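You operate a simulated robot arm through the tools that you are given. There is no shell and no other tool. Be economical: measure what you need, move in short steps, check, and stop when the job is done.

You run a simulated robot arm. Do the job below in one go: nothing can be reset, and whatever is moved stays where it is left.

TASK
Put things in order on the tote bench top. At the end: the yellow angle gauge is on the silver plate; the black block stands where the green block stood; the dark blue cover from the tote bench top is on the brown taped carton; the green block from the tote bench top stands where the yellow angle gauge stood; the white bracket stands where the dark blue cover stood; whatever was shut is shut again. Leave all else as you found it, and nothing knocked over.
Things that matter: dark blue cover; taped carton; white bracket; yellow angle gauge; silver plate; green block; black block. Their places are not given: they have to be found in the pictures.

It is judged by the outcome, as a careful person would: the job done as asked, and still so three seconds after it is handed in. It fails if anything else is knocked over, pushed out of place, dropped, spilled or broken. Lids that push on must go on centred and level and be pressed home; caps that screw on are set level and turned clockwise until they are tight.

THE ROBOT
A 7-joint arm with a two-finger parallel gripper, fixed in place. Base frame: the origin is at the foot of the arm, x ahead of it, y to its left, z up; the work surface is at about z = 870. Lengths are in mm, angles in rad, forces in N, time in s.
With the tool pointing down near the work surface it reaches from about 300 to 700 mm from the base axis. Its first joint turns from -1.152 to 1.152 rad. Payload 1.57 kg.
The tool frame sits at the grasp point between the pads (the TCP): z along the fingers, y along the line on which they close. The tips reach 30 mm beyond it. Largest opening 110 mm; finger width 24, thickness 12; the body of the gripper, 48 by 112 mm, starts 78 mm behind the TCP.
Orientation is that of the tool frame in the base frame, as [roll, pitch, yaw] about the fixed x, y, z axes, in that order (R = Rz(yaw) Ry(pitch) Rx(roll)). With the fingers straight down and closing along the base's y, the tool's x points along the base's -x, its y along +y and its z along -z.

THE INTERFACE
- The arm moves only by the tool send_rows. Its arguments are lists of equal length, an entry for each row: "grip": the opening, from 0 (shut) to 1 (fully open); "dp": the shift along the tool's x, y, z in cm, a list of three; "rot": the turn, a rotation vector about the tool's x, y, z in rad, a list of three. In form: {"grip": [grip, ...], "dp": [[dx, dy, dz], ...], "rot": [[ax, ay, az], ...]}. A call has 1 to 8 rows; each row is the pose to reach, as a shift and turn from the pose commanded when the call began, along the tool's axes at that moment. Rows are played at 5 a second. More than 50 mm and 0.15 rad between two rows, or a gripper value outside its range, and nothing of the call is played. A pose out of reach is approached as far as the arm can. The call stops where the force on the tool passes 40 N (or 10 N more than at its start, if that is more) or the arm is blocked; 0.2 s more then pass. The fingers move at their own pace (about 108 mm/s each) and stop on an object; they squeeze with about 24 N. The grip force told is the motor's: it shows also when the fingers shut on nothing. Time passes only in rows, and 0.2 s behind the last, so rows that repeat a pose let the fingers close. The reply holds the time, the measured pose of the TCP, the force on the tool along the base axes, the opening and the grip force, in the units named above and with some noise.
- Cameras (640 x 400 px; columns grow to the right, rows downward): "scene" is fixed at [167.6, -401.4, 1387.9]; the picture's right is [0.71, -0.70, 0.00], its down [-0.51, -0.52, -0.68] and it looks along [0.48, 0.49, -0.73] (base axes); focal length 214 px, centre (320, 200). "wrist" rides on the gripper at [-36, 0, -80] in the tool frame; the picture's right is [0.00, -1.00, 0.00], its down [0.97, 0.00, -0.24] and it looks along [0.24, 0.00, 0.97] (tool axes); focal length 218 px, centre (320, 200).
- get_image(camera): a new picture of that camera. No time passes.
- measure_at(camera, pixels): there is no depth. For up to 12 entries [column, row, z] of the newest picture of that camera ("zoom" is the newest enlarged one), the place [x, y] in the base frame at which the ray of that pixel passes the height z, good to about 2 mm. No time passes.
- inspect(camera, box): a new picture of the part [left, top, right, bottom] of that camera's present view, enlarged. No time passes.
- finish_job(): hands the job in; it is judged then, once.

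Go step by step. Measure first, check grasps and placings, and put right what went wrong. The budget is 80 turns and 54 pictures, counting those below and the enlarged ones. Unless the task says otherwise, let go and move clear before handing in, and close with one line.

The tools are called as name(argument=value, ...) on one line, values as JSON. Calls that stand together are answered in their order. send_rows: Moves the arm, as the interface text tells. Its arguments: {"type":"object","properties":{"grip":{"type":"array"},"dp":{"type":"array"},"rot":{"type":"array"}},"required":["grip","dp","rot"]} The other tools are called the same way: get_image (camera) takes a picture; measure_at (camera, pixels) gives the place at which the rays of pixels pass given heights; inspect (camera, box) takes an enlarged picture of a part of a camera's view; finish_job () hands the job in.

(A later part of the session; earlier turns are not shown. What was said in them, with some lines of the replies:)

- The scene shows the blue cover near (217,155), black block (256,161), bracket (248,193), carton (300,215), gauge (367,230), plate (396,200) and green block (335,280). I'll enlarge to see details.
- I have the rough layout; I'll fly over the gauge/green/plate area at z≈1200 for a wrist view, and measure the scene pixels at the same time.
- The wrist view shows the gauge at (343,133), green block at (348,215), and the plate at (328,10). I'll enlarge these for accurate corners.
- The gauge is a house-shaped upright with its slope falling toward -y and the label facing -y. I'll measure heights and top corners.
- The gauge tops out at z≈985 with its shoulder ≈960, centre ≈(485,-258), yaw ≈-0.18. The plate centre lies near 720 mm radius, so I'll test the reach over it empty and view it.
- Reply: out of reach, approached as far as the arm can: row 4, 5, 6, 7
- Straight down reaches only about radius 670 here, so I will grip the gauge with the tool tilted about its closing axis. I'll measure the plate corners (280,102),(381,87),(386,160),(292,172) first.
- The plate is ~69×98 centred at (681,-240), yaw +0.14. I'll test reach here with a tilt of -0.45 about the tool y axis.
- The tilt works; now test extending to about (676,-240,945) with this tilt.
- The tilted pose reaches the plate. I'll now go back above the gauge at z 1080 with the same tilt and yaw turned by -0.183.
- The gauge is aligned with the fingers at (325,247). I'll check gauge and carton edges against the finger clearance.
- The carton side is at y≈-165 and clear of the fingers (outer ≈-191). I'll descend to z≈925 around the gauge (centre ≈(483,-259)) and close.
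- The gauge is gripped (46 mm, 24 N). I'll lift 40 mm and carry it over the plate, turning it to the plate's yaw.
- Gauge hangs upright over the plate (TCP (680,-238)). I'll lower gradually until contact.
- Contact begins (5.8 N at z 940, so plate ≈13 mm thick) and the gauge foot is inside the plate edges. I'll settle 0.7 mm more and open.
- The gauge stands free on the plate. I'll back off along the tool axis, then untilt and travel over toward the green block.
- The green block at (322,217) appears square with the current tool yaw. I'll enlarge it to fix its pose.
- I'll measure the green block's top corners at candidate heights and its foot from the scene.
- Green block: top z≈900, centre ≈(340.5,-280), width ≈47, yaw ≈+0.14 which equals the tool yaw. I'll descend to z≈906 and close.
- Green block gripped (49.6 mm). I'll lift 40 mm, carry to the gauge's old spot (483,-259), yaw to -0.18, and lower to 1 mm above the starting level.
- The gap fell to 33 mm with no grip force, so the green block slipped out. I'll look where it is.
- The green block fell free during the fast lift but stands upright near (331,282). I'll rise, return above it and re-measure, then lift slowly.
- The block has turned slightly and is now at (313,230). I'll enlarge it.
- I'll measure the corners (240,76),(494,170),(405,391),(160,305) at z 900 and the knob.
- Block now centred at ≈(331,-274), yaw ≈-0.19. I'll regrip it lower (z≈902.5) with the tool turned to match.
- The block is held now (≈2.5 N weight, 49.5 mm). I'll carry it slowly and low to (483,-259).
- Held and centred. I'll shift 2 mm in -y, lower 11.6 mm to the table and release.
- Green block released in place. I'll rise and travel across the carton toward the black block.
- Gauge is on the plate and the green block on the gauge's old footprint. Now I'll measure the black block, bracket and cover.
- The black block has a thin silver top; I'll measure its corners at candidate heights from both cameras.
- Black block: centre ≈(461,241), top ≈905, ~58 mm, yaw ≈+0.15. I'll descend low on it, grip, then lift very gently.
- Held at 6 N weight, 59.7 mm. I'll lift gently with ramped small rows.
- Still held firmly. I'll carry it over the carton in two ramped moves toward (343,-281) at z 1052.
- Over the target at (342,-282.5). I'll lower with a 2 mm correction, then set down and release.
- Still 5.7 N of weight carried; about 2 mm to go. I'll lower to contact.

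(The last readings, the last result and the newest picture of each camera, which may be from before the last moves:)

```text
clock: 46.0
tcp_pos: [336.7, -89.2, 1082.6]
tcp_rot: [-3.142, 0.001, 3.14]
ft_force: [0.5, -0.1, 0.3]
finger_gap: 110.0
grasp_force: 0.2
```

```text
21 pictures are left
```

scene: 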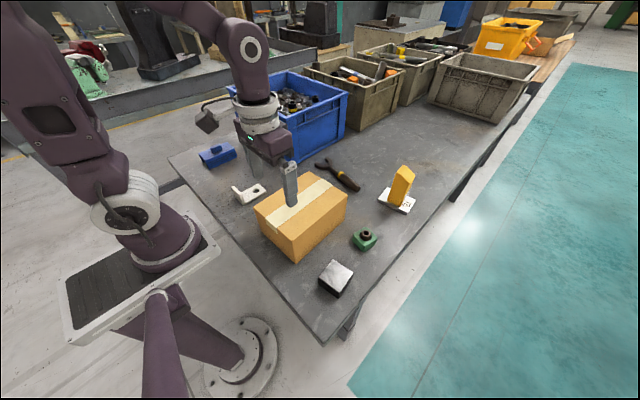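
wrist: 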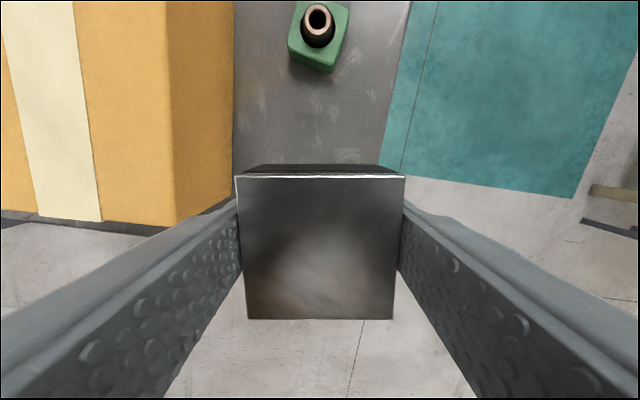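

Black block stands at the green block's old place. Now I'll move over the cover (near (380,395)).

send_rows(grip=[1, 1, 1, 1, 1, 1, 1, 1], dp=[[0, 4.8, 0], [0, 9.6, 0], [0, 14.4, 0], [-0.5, 19.2, 0], [-1, 24, 0], [-1.5, 28.8, 0], [-2, 33.6, 0], [-2.5, 38.4, 0]], rot=[[0, 0, 0], [0, 0, 0], [0, 0, 0], [0, 0, 0], [0, 0, 0], [0, 0, 0], [0, 0, 0], [0, 0, 0]])

send_rows(grip=[1, 1, 1, 1], dp=[[-1, 4.5, 0], [-2, 8, 0], [-2, 10, 0], [-2, 10, 0]], rot=[[0, 0, 0], [0, 0, 0], [0, 0, 0], [0, 0, 0]])

get_image(camera="wrist")

inspect(camera="scene", box=[190, 135, 246, 175])

```text
clock: 47.8
tcp_pos: [360.7, 295.3, 1084.2]
tcp_rot: [3.14, -0.001, -3.138]
ft_force: [-0.9, -0.4, 0.4]
finger_gap: 109.7
grasp_force: 0.1
```

```text
clock: 48.8
tcp_pos: [381.6, 395.1, 1082.5]
tcp_rot: [3.141, 0.001, -3.14]
ft_force: [0.5, -0.9, 0.3]
finger_gap: 110.2
grasp_force: 0.0
```

```text
20 pictures are left
```

wrist: 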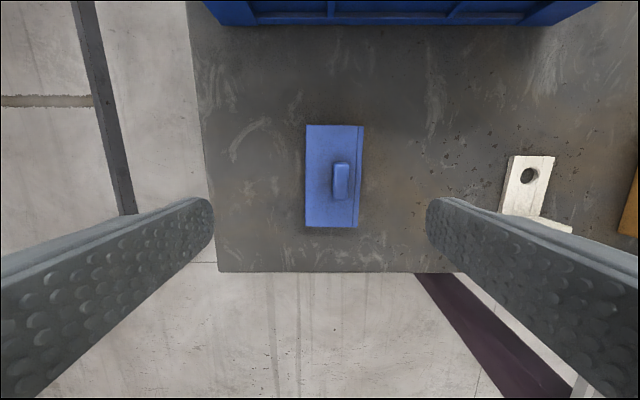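

```text
10.00 times, centred on (218, 155) of scene
```

zoom: 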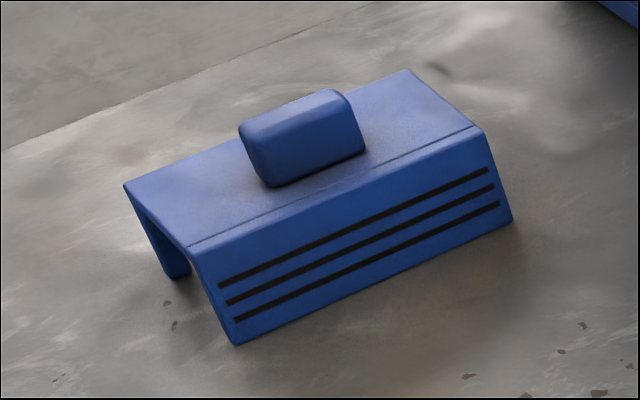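

The cover is an inverted-U with a knob and vertical side walls. I'll measure its size and height from both views.

measure_at(camera="scene", pixels=[[209.7, 169.5, 870], [237.2, 157.2, 870], [205, 159.7, 900], [205, 159.7, 910], [205, 159.7, 920], [234.2, 148, 910], [198.5, 153.7, 910], [226.8, 142, 910]])

inspect(camera="wrist", box=[280, 110, 390, 240])

```text
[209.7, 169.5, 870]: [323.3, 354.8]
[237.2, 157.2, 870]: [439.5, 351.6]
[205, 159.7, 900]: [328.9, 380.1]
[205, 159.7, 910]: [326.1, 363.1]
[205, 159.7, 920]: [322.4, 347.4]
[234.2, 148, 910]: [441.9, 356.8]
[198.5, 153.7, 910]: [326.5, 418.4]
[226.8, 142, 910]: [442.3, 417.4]
```

```text
3.08 times, centred on (335, 175) of wrist
```

zoom: 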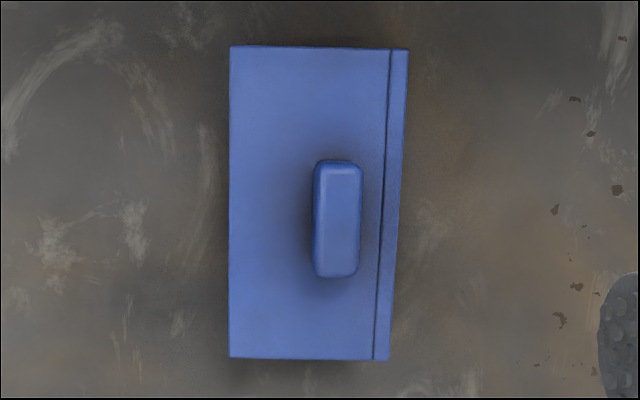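

The knob looks like the safest grip (≈15 mm wide along y). I'll measure its position and height.

measure_at(camera="scene", pixels=[[222.5, 150.5, 912], [221.6, 145.6, 920], [221.6, 145.6, 930], [221.6, 145.6, 940], [213.4, 153.6, 912], [211.4, 149.6, 930]])

measure_at(camera="zoom", pixels=[[316, 160, 932], [362, 163, 932], [357, 278, 932], [316, 278, 932], [230, 46, 912], [390, 49, 912], [375, 360, 912], [229, 358, 912], [407, 49, 870], [390, 361, 870]])

```text
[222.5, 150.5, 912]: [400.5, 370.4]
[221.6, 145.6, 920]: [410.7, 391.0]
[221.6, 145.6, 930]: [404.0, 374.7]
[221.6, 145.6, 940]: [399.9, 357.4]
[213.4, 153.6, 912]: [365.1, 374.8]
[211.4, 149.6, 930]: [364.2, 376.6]
```

```text
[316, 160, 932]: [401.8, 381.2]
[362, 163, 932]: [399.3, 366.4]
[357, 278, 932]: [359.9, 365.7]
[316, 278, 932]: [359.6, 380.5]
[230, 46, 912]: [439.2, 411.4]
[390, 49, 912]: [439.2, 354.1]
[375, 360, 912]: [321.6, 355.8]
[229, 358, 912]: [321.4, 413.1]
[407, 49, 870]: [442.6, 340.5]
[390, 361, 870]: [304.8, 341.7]
```

Knob: centre ≈(380,373.5), top ≈932; cover centre ≈(380,382). I'll grip the knob with TCP at z≈947 and lift slightly to test.

send_rows(grip=[0.6, 0.5, 0.5, 0.5, 0.5, 0, 0, 0], dp=[[0.1, -1.5, 2], [0.12, -2.16, 5], [0.12, -2.16, 9], [0.12, -2.16, 12], [0.12, -2.16, 13.5], [0.12, -2.16, 13.5], [0.12, -2.16, 13.5], [0.12, -2.16, 13.5]], rot=[[0, 0, 0], [0, 0, 0], [0, 0, 0], [0, 0, 0], [0, 0, 0], [0, 0, 0], [0, 0, 0], [0, 0, 0]])

send_rows(grip=[0, 0, 0, 0, 0], dp=[[0, 0, -0.2], [0, 0, -0.5], [0, 0, -0.8], [0, 0, -1.1], [0, 0, -1.1]], rot=[[0, 0, 0], [0, 0, 0], [0, 0, 0], [0, 0, 0], [0, 0, 0]])

inspect(camera="scene", box=[185, 120, 265, 190])

```text
clock: 50.6
tcp_pos: [379.2, 372.7, 947.6]
tcp_rot: [3.14, 0.0, -3.14]
ft_force: [0.0, -1.1, -0.3]
finger_gap: 15.1
grasp_force: 24.0
```

```text
clock: 51.8
tcp_pos: [380.0, 373.0, 958.3]
tcp_rot: [3.141, -0.001, 3.142]
ft_force: [0.3, 0.5, -0.8]
finger_gap: 15.1
grasp_force: 24.0
```

```text
5.71 times, centred on (225, 155) of scene
```

zoom: 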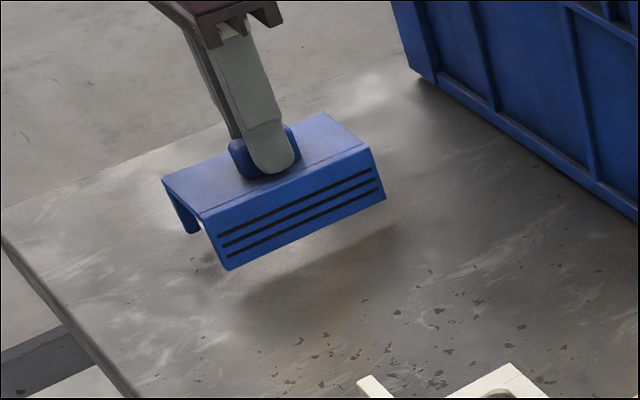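

The cover is lifted level (≈1 N). I'll raise it to z≈1085 and carry it over the carton.

send_rows(grip=[0, 0, 0, 0, 0, 0, 0, 0], dp=[[0, 0, -0.7], [0, 0, -2.4], [0, 0, -5], [0, 0, -7.6], [0, -0.5, -10.2], [0, -2, -12.2], [0, -4, -12.7], [0, -7, -12.7]], rot=[[0, 0, 0], [0, 0, 0], [0, 0, 0], [0, 0, 0], [0, 0, 0], [0, 0, 0], [0, 0, 0], [0, 0, 0]])

send_rows(grip=[0, 0, 0, 0, 0, 0, 0, 0], dp=[[0, -1, 0], [0, -3, 0], [0, -6, 0], [-0.5, -9.5, 0], [-1, -13, 0], [-1.5, -16.5, 0], [-2, -19.5, 0], [-2, -20.5, 0]], rot=[[0, 0, 0], [0, 0, 0], [0, 0, 0], [0, 0, 0], [0, 0, 0], [0, 0, 0], [0, 0, 0], [0, 0, 0]])

send_rows(grip=[0, 0, 0, 0, 0, 0, 0, 0], dp=[[0, -1, 0], [0, -3, 0], [-0.5, -6, 0], [-1, -9.5, 0], [-1, -13, 0], [-1, -16.5, 0], [-1, -19, 0], [-1, -19.7, 0]], rot=[[0, 0, 0], [0, 0, 0], [0, 0, 0], [0, 0, 0], [0, 0, 0], [0, 0, 0], [0, 0, 0], [0, 0, 0]])

get_image(camera="scene")

```text
clock: 53.6
tcp_pos: [380.9, 302.0, 1084.4]
tcp_rot: [3.141, 0.001, 3.14]
ft_force: [-0.4, -0.9, -0.7]
finger_gap: 15.3
grasp_force: 24.7
```

```text
clock: 55.4
tcp_pos: [400.6, 98.4, 1085.9]
tcp_rot: [3.141, 0.0, -3.141]
ft_force: [0.4, 0.0, -0.6]
finger_gap: 14.9
grasp_force: 24.8
```

```text
clock: 57.2
tcp_pos: [411.0, -99.6, 1084.6]
tcp_rot: [3.141, 0.001, -3.14]
ft_force: [-0.1, -0.2, -0.1]
finger_gap: 15.2
grasp_force: 23.8
```

```text
16 pictures are left
```

scene: 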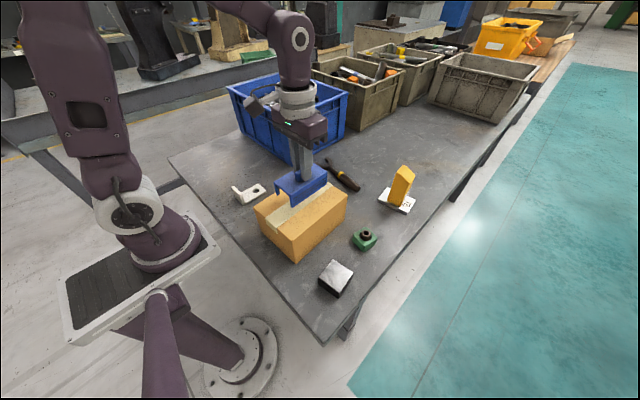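

The cover is over the carton, bottom ≈1007. I'll lower gradually.

send_rows(grip=[0, 0, 0, 0, 0, 0, 0], dp=[[0, 0, 0.8], [0, 0, 1.7], [0, 0, 2.1], [0, 0, 2.4], [0, 0, 2.6], [0, 0, 2.8], [0, 0, 2.9]], rot=[[0, 0, 0], [0, 0, 0], [0, 0, 0], [0, 0, 0], [0, 0, 0], [0, 0, 0], [0, 0, 0]])

inspect(camera="scene", box=[245, 150, 355, 250])

```text
clock: 58.8
tcp_pos: [410.9, -98.8, 1056.1]
tcp_rot: [3.14, 0.001, -3.139]
ft_force: [-1.5, 2.5, 17.5]
finger_gap: 15.4
grasp_force: 23.7
```

```text
4.00 times, centred on (300, 200) of scene
```

zoom: 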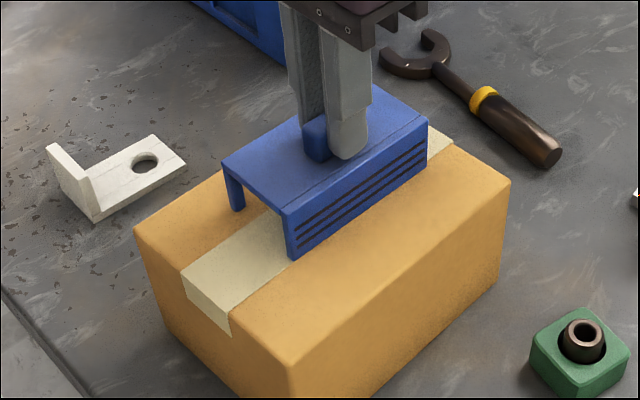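

The cover sits level on the carton with 17 N contact. I'll relieve the press slightly, open, and rise.

send_rows(grip=[0, 0.3, 0.5, 0.5, 0.5, 0.5], dp=[[0, 0, -0.05], [0, 0, -0.05], [0, 0, -0.05], [0, 0, -3], [0, 0, -7], [0, 0, -10]], rot=[[0, 0, 0], [0, 0, 0], [0, 0, 0], [0, 0, 0], [0, 0, 0], [0, 0, 0]])

send_rows(grip=[0.6, 0.7, 0.8, 0.9, 1, 1], dp=[[0, 4.8, 0], [0.5, 9.6, 0], [1, 14.4, 0], [1.5, 19, 2], [2, 21.5, 5.5], [2, 21.5, 5.5]], rot=[[0, 0, 0], [0, 0, 0], [0, 0, 0], [0, 0, 0], [0, 0, 0], [0, 0, 0]])

get_image(camera="wrist")

get_image(camera="scene")

```text
clock: 60.2
tcp_pos: [409.8, -97.9, 1156.6]
tcp_rot: [3.141, -0.001, -3.141]
ft_force: [-0.7, -0.4, -0.6]
finger_gap: 55.1
grasp_force: 0.0
```

```text
refused: row 4 steps farther than a row can; nothing moved
```

```text
14 pictures are left
```

wrist: 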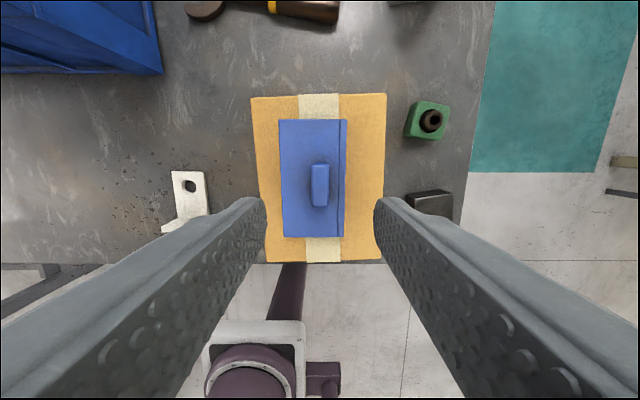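

```text
13 pictures are left
```

scene: 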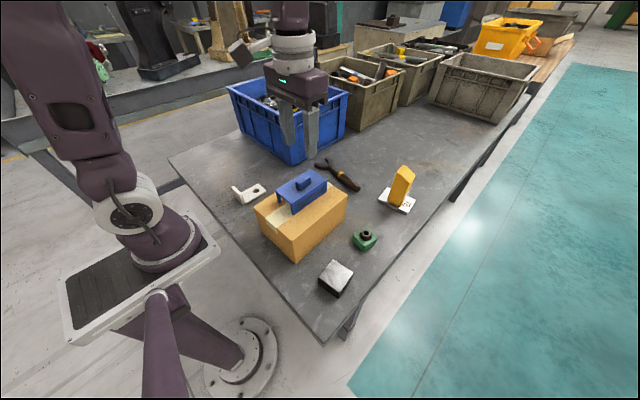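

The cover rests centred on the carton. Now I'll go above the white bracket.

send_rows(grip=[0.6, 0.7, 0.8, 0.9, 1, 1, 1, 1], dp=[[0, 4.5, 0], [0.8, 9, 0], [1.6, 13.4, 0], [2.4, 17.6, 0.5], [3.2, 20.8, 3], [4, 21.8, 6.5], [4, 21.8, 8], [4, 21.8, 8]], rot=[[0, 0, 0], [0, 0, 0], [0, 0, 0], [0, 0, 0], [0, 0, 0], [0, 0, 0], [0, 0, 0], [0, 0, 0]])

inspect(camera="wrist", box=[270, 130, 370, 270])

inspect(camera="scene", box=[222, 175, 274, 211])

```text
clock: 62.0
tcp_pos: [371.0, 118.6, 1075.7]
tcp_rot: [-3.14, 0.002, -3.141]
ft_force: [-0.1, 0.0, -0.3]
finger_gap: 110.2
grasp_force: 0.0
```

```text
2.86 times, centred on (320, 200) of wrist
```

zoom: 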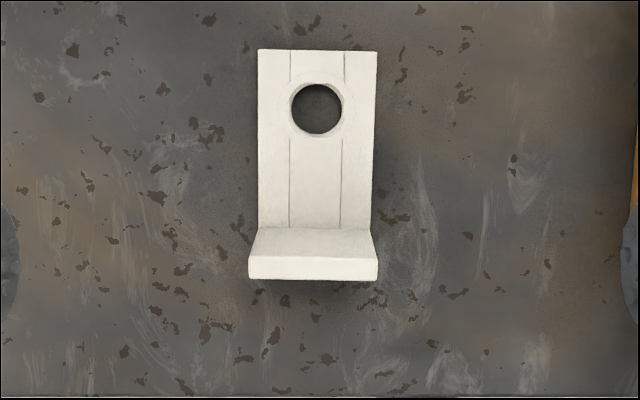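

```text
11.11 times, centred on (248, 193) of scene
```

zoom: 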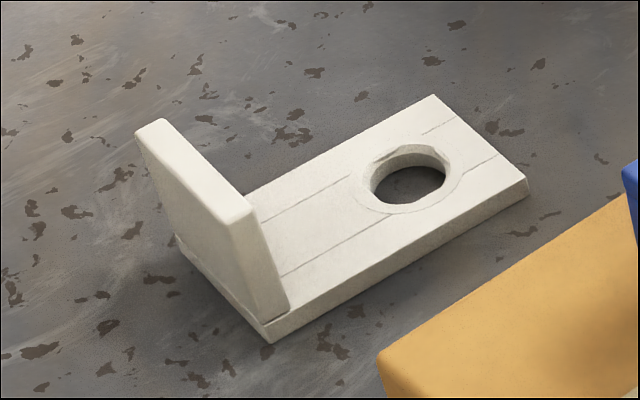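

The L-bracket has a thin base and a flange at its -x end. I'll measure its footprint and flange height.

measure_at(camera="scene", pixels=[[243.5, 205.9, 870], [235.2, 196.6, 870], [266.6, 192.1, 870], [241.2, 194.8, 900], [241.2, 194.8, 910], [241.2, 194.8, 920], [231.5, 187, 900], [231.5, 187, 910]])

measure_at(camera="wrist", pixels=[[298.3, 147.2, 878], [339.9, 147.9, 878], [294.9, 227.3, 910], [340.3, 227.3, 910], [295, 220, 910], [340.5, 220.5, 910], [298.5, 209.8, 878], [338.2, 210, 878]])

```text
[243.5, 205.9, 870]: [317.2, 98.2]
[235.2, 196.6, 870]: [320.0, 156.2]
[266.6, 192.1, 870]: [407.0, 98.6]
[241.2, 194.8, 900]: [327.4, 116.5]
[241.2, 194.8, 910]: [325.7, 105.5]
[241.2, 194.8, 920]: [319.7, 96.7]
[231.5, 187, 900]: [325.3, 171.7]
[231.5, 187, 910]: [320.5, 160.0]
```

```text
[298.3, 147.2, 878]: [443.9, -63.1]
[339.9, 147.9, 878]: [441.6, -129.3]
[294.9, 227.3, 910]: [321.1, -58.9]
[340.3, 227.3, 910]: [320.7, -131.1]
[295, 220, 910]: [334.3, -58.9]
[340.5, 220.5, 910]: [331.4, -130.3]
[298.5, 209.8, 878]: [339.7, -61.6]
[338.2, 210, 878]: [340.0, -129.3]
```

Computed by hand from this view: bracket spans x≈315–406, y≈94–146, flange at x≈314–323 up to z≈913. I'll grip across y near the flange at (330,120), tips just above the table, and test-lift.

send_rows(grip=[0.9, 0.9, 0.9, 0.9, 0.9, 0.2, 0.2, 0.2], dp=[[2, 0.1, 3.5], [4.1, 0.14, 7.5], [4.1, 0.14, 11.5], [4.1, 0.14, 15], [4.1, 0.14, 17.4], [4.1, 0.14, 17.4], [4.1, 0.14, 17.4], [4.1, 0.14, 17.4]], rot=[[0, 0, 0], [0, 0, 0], [0, 0, 0], [0, 0, 0], [0, 0, 0], [0, 0, 0], [0, 0, 0], [0, 0, 0]])

send_rows(grip=[0, 0, 0, 0, 0, 0], dp=[[0, 0, 0], [0, 0, -0.2], [0, 0, -0.5], [0, 0, -0.9], [0, 0, -1.2], [0, 0, -1.2]], rot=[[0, 0, 0], [0, 0, 0], [0, 0, 0], [0, 0, 0], [0, 0, 0], [0, 0, 0]])

inspect(camera="scene", box=[210, 150, 290, 215])

get_image(camera="wrist")

```text
clock: 63.8
tcp_pos: [331.1, 121.1, 901.6]
tcp_rot: [-3.14, 0.0, 3.141]
ft_force: [0.4, -0.2, 0.2]
finger_gap: 51.8
grasp_force: 24.0
```

```text
clock: 65.2
tcp_pos: [328.9, 122.2, 912.8]
tcp_rot: [-3.141, 0.0, -3.138]
ft_force: [-0.6, 0.7, -1.5]
finger_gap: 51.6
grasp_force: 23.6
```

```text
6.15 times, centred on (250, 182) of scene
```

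zoom: 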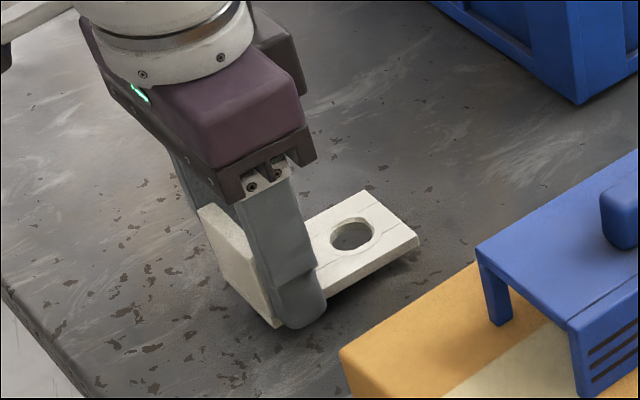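

```text
9 pictures are left
```

wrist: 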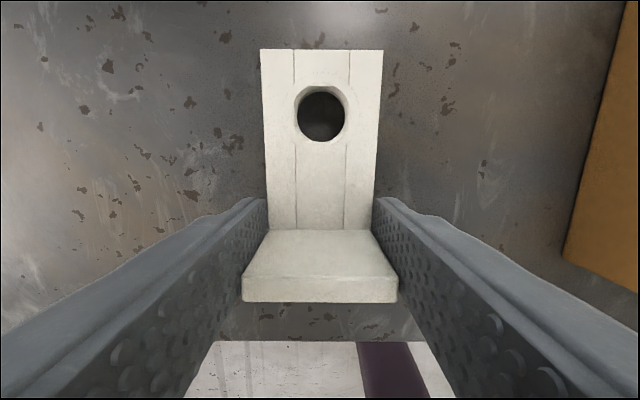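

The bracket is held level. I'll carry it low to the cover's old place: TCP target (350,383), so its footprint centres on (380,382).

send_rows(grip=[0, 0, 0, 0, 0, 0, 0, 0], dp=[[0, 0.8, -0.5], [-0.3, 3, -1], [-0.6, 6.5, -1], [-0.9, 10.2, -1], [-1.2, 13.9, -1], [-1.5, 17.6, -1], [-1.8, 21.3, -1], [-2.05, 24.1, -1]], rot=[[0, 0, 0], [0, 0, 0], [0, 0, 0], [0, 0, 0], [0, 0, 0], [0, 0, 0], [0, 0, 0], [0, 0, 0]])

send_rows(grip=[0, 0, 0, 0, 0, 0], dp=[[0, 1, 0], [0, 1.8, 0.4], [0, 2.05, 1], [0, 2.05, 1.5], [0, 2.05, 1.8], [0, 2.05, 1.9]], rot=[[0, 0, 0], [0, 0, 0], [0, 0, 0], [0, 0, 0], [0, 0, 0], [0, 0, 0]])

get_image(camera="wrist")

```text
clock: 67.0
tcp_pos: [348.4, 360.2, 923.7]
tcp_rot: [-3.141, 0.0, -3.139]
ft_force: [0.0, -0.4, -1.3]
finger_gap: 51.6
grasp_force: 23.9
```

```text
clock: 68.4
tcp_pos: [349.4, 381.9, 904.8]
tcp_rot: [3.141, 0.0, -3.141]
ft_force: [0.3, -1.5, -1.9]
finger_gap: 51.8
grasp_force: 24.0
```

```text
8 pictures are left
```

wrist: 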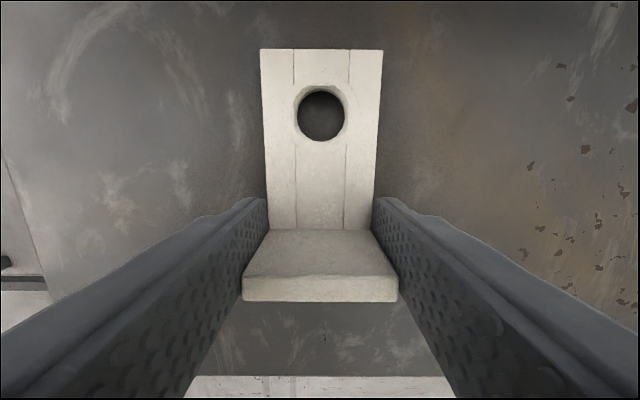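

At (349,382,905), about 3 mm above the table. I'll lower to contact, open, and rise clear.

send_rows(grip=[0, 0, 0, 0, 0.6, 0.75, 0.8], dp=[[0, 0, 0.12], [0, 0, 0.22], [0, 0, 0.3], [0, 0, 0.32], [0, 0, 0.32], [0, 0, 0.32], [0, 0, 0.32]], rot=[[0, 0, 0], [0, 0, 0], [0, 0, 0], [0, 0, 0], [0, 0, 0], [0, 0, 0], [0, 0, 0]])

send_rows(grip=[0.9, 0.9, 0.9, 0.9, 0.9, 0.9, 0.9, 0.9], dp=[[0, 0, -2], [0, 0, -6], [0, 0, -10.5], [0, 0, -15], [0, 0, -19.5], [0, -4, -22], [0, -8.5, -24], [0, -13, -25]], rot=[[0, 0, 0], [0, 0, 0], [0, 0, 0], [0, 0, 0], [0, 0, 0], [0, 0, 0], [0, 0, 0], [0, 0, 0]])

get_image(camera="wrist")

get_image(camera="scene")

```text
clock: 70.0
tcp_pos: [349.8, 383.2, 901.0]
tcp_rot: [-3.14, -0.001, -3.141]
ft_force: [-0.1, 0.0, -0.2]
finger_gap: 87.9
grasp_force: 0.0
```

```text
clock: 71.8
tcp_pos: [350.5, 251.8, 1152.3]
tcp_rot: [3.141, 0.0, -3.139]
ft_force: [-0.7, -0.5, 0.5]
finger_gap: 99.0
grasp_force: 0.0
```

```text
7 pictures are left
```

wrist: 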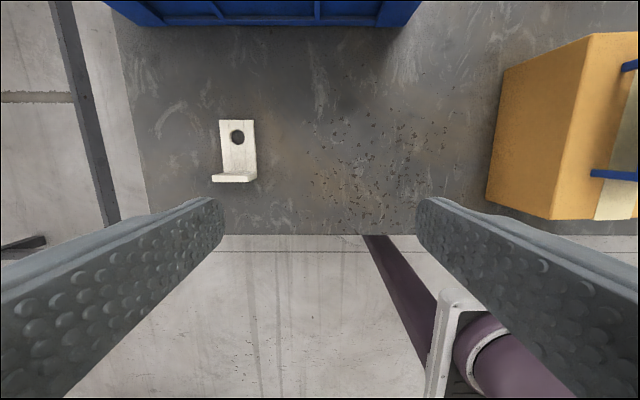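

```text
6 pictures are left
```

scene: 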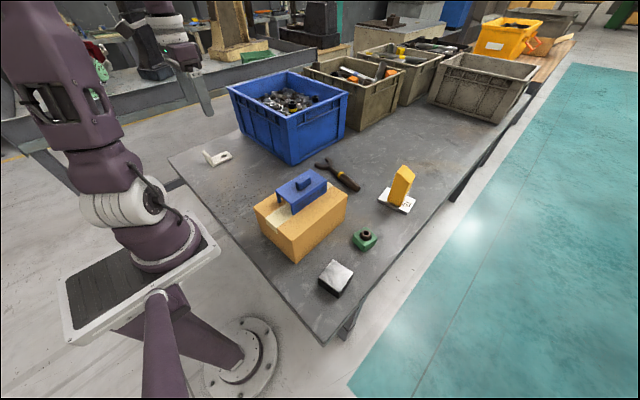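

All items appear placed. I'll make one enlarged check of the black and green blocks against the recorded spots.

inspect(camera="scene", box=[310, 160, 430, 310])

inspect(camera="scene", box=[180, 60, 360, 220])

measure_at(camera="scene", pixels=[[335, 299, 870], [318, 286, 870], [353, 278, 870], [364, 252, 870]])

```text
2.67 times, centred on (370, 235) of scene
```

zoom: 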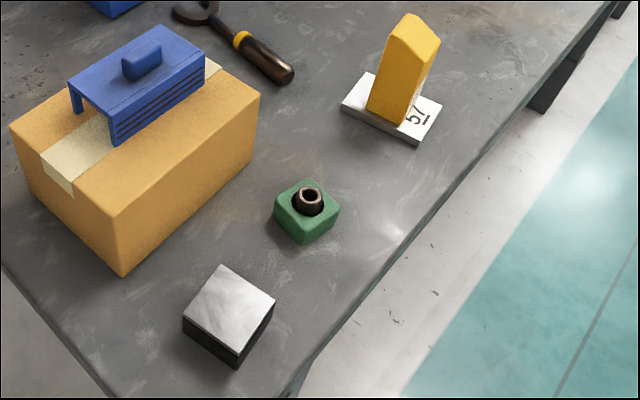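

```text
2.50 times, centred on (270, 140) of scene
```

zoom: 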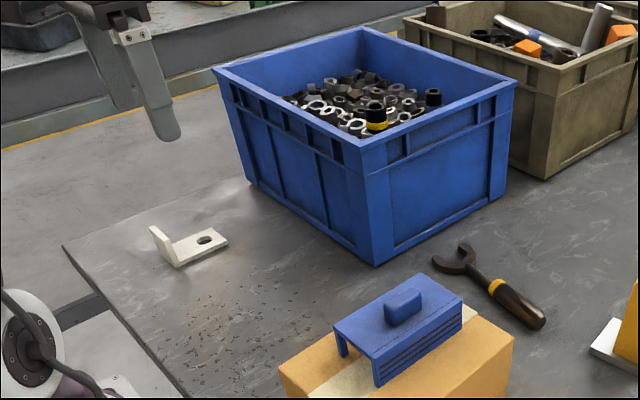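

```text
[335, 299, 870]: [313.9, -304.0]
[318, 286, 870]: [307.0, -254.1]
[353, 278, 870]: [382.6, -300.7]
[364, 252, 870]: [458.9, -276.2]
```

Everything sits where the task asks, upright and undisturbed, and the arm is clear, so I'm handing in.

finish_job()

```text
The job is handed in.
```

I've handed the job in: the gauge is on the plate, the cover is on the carton, and the green block, black block and bracket stand in the places asked for. The green block slipped out of the grip on its first lift and dropped a little way back onto the bench. It stayed upright, so I gripped it again and placed it. I found nothing that had been shut.
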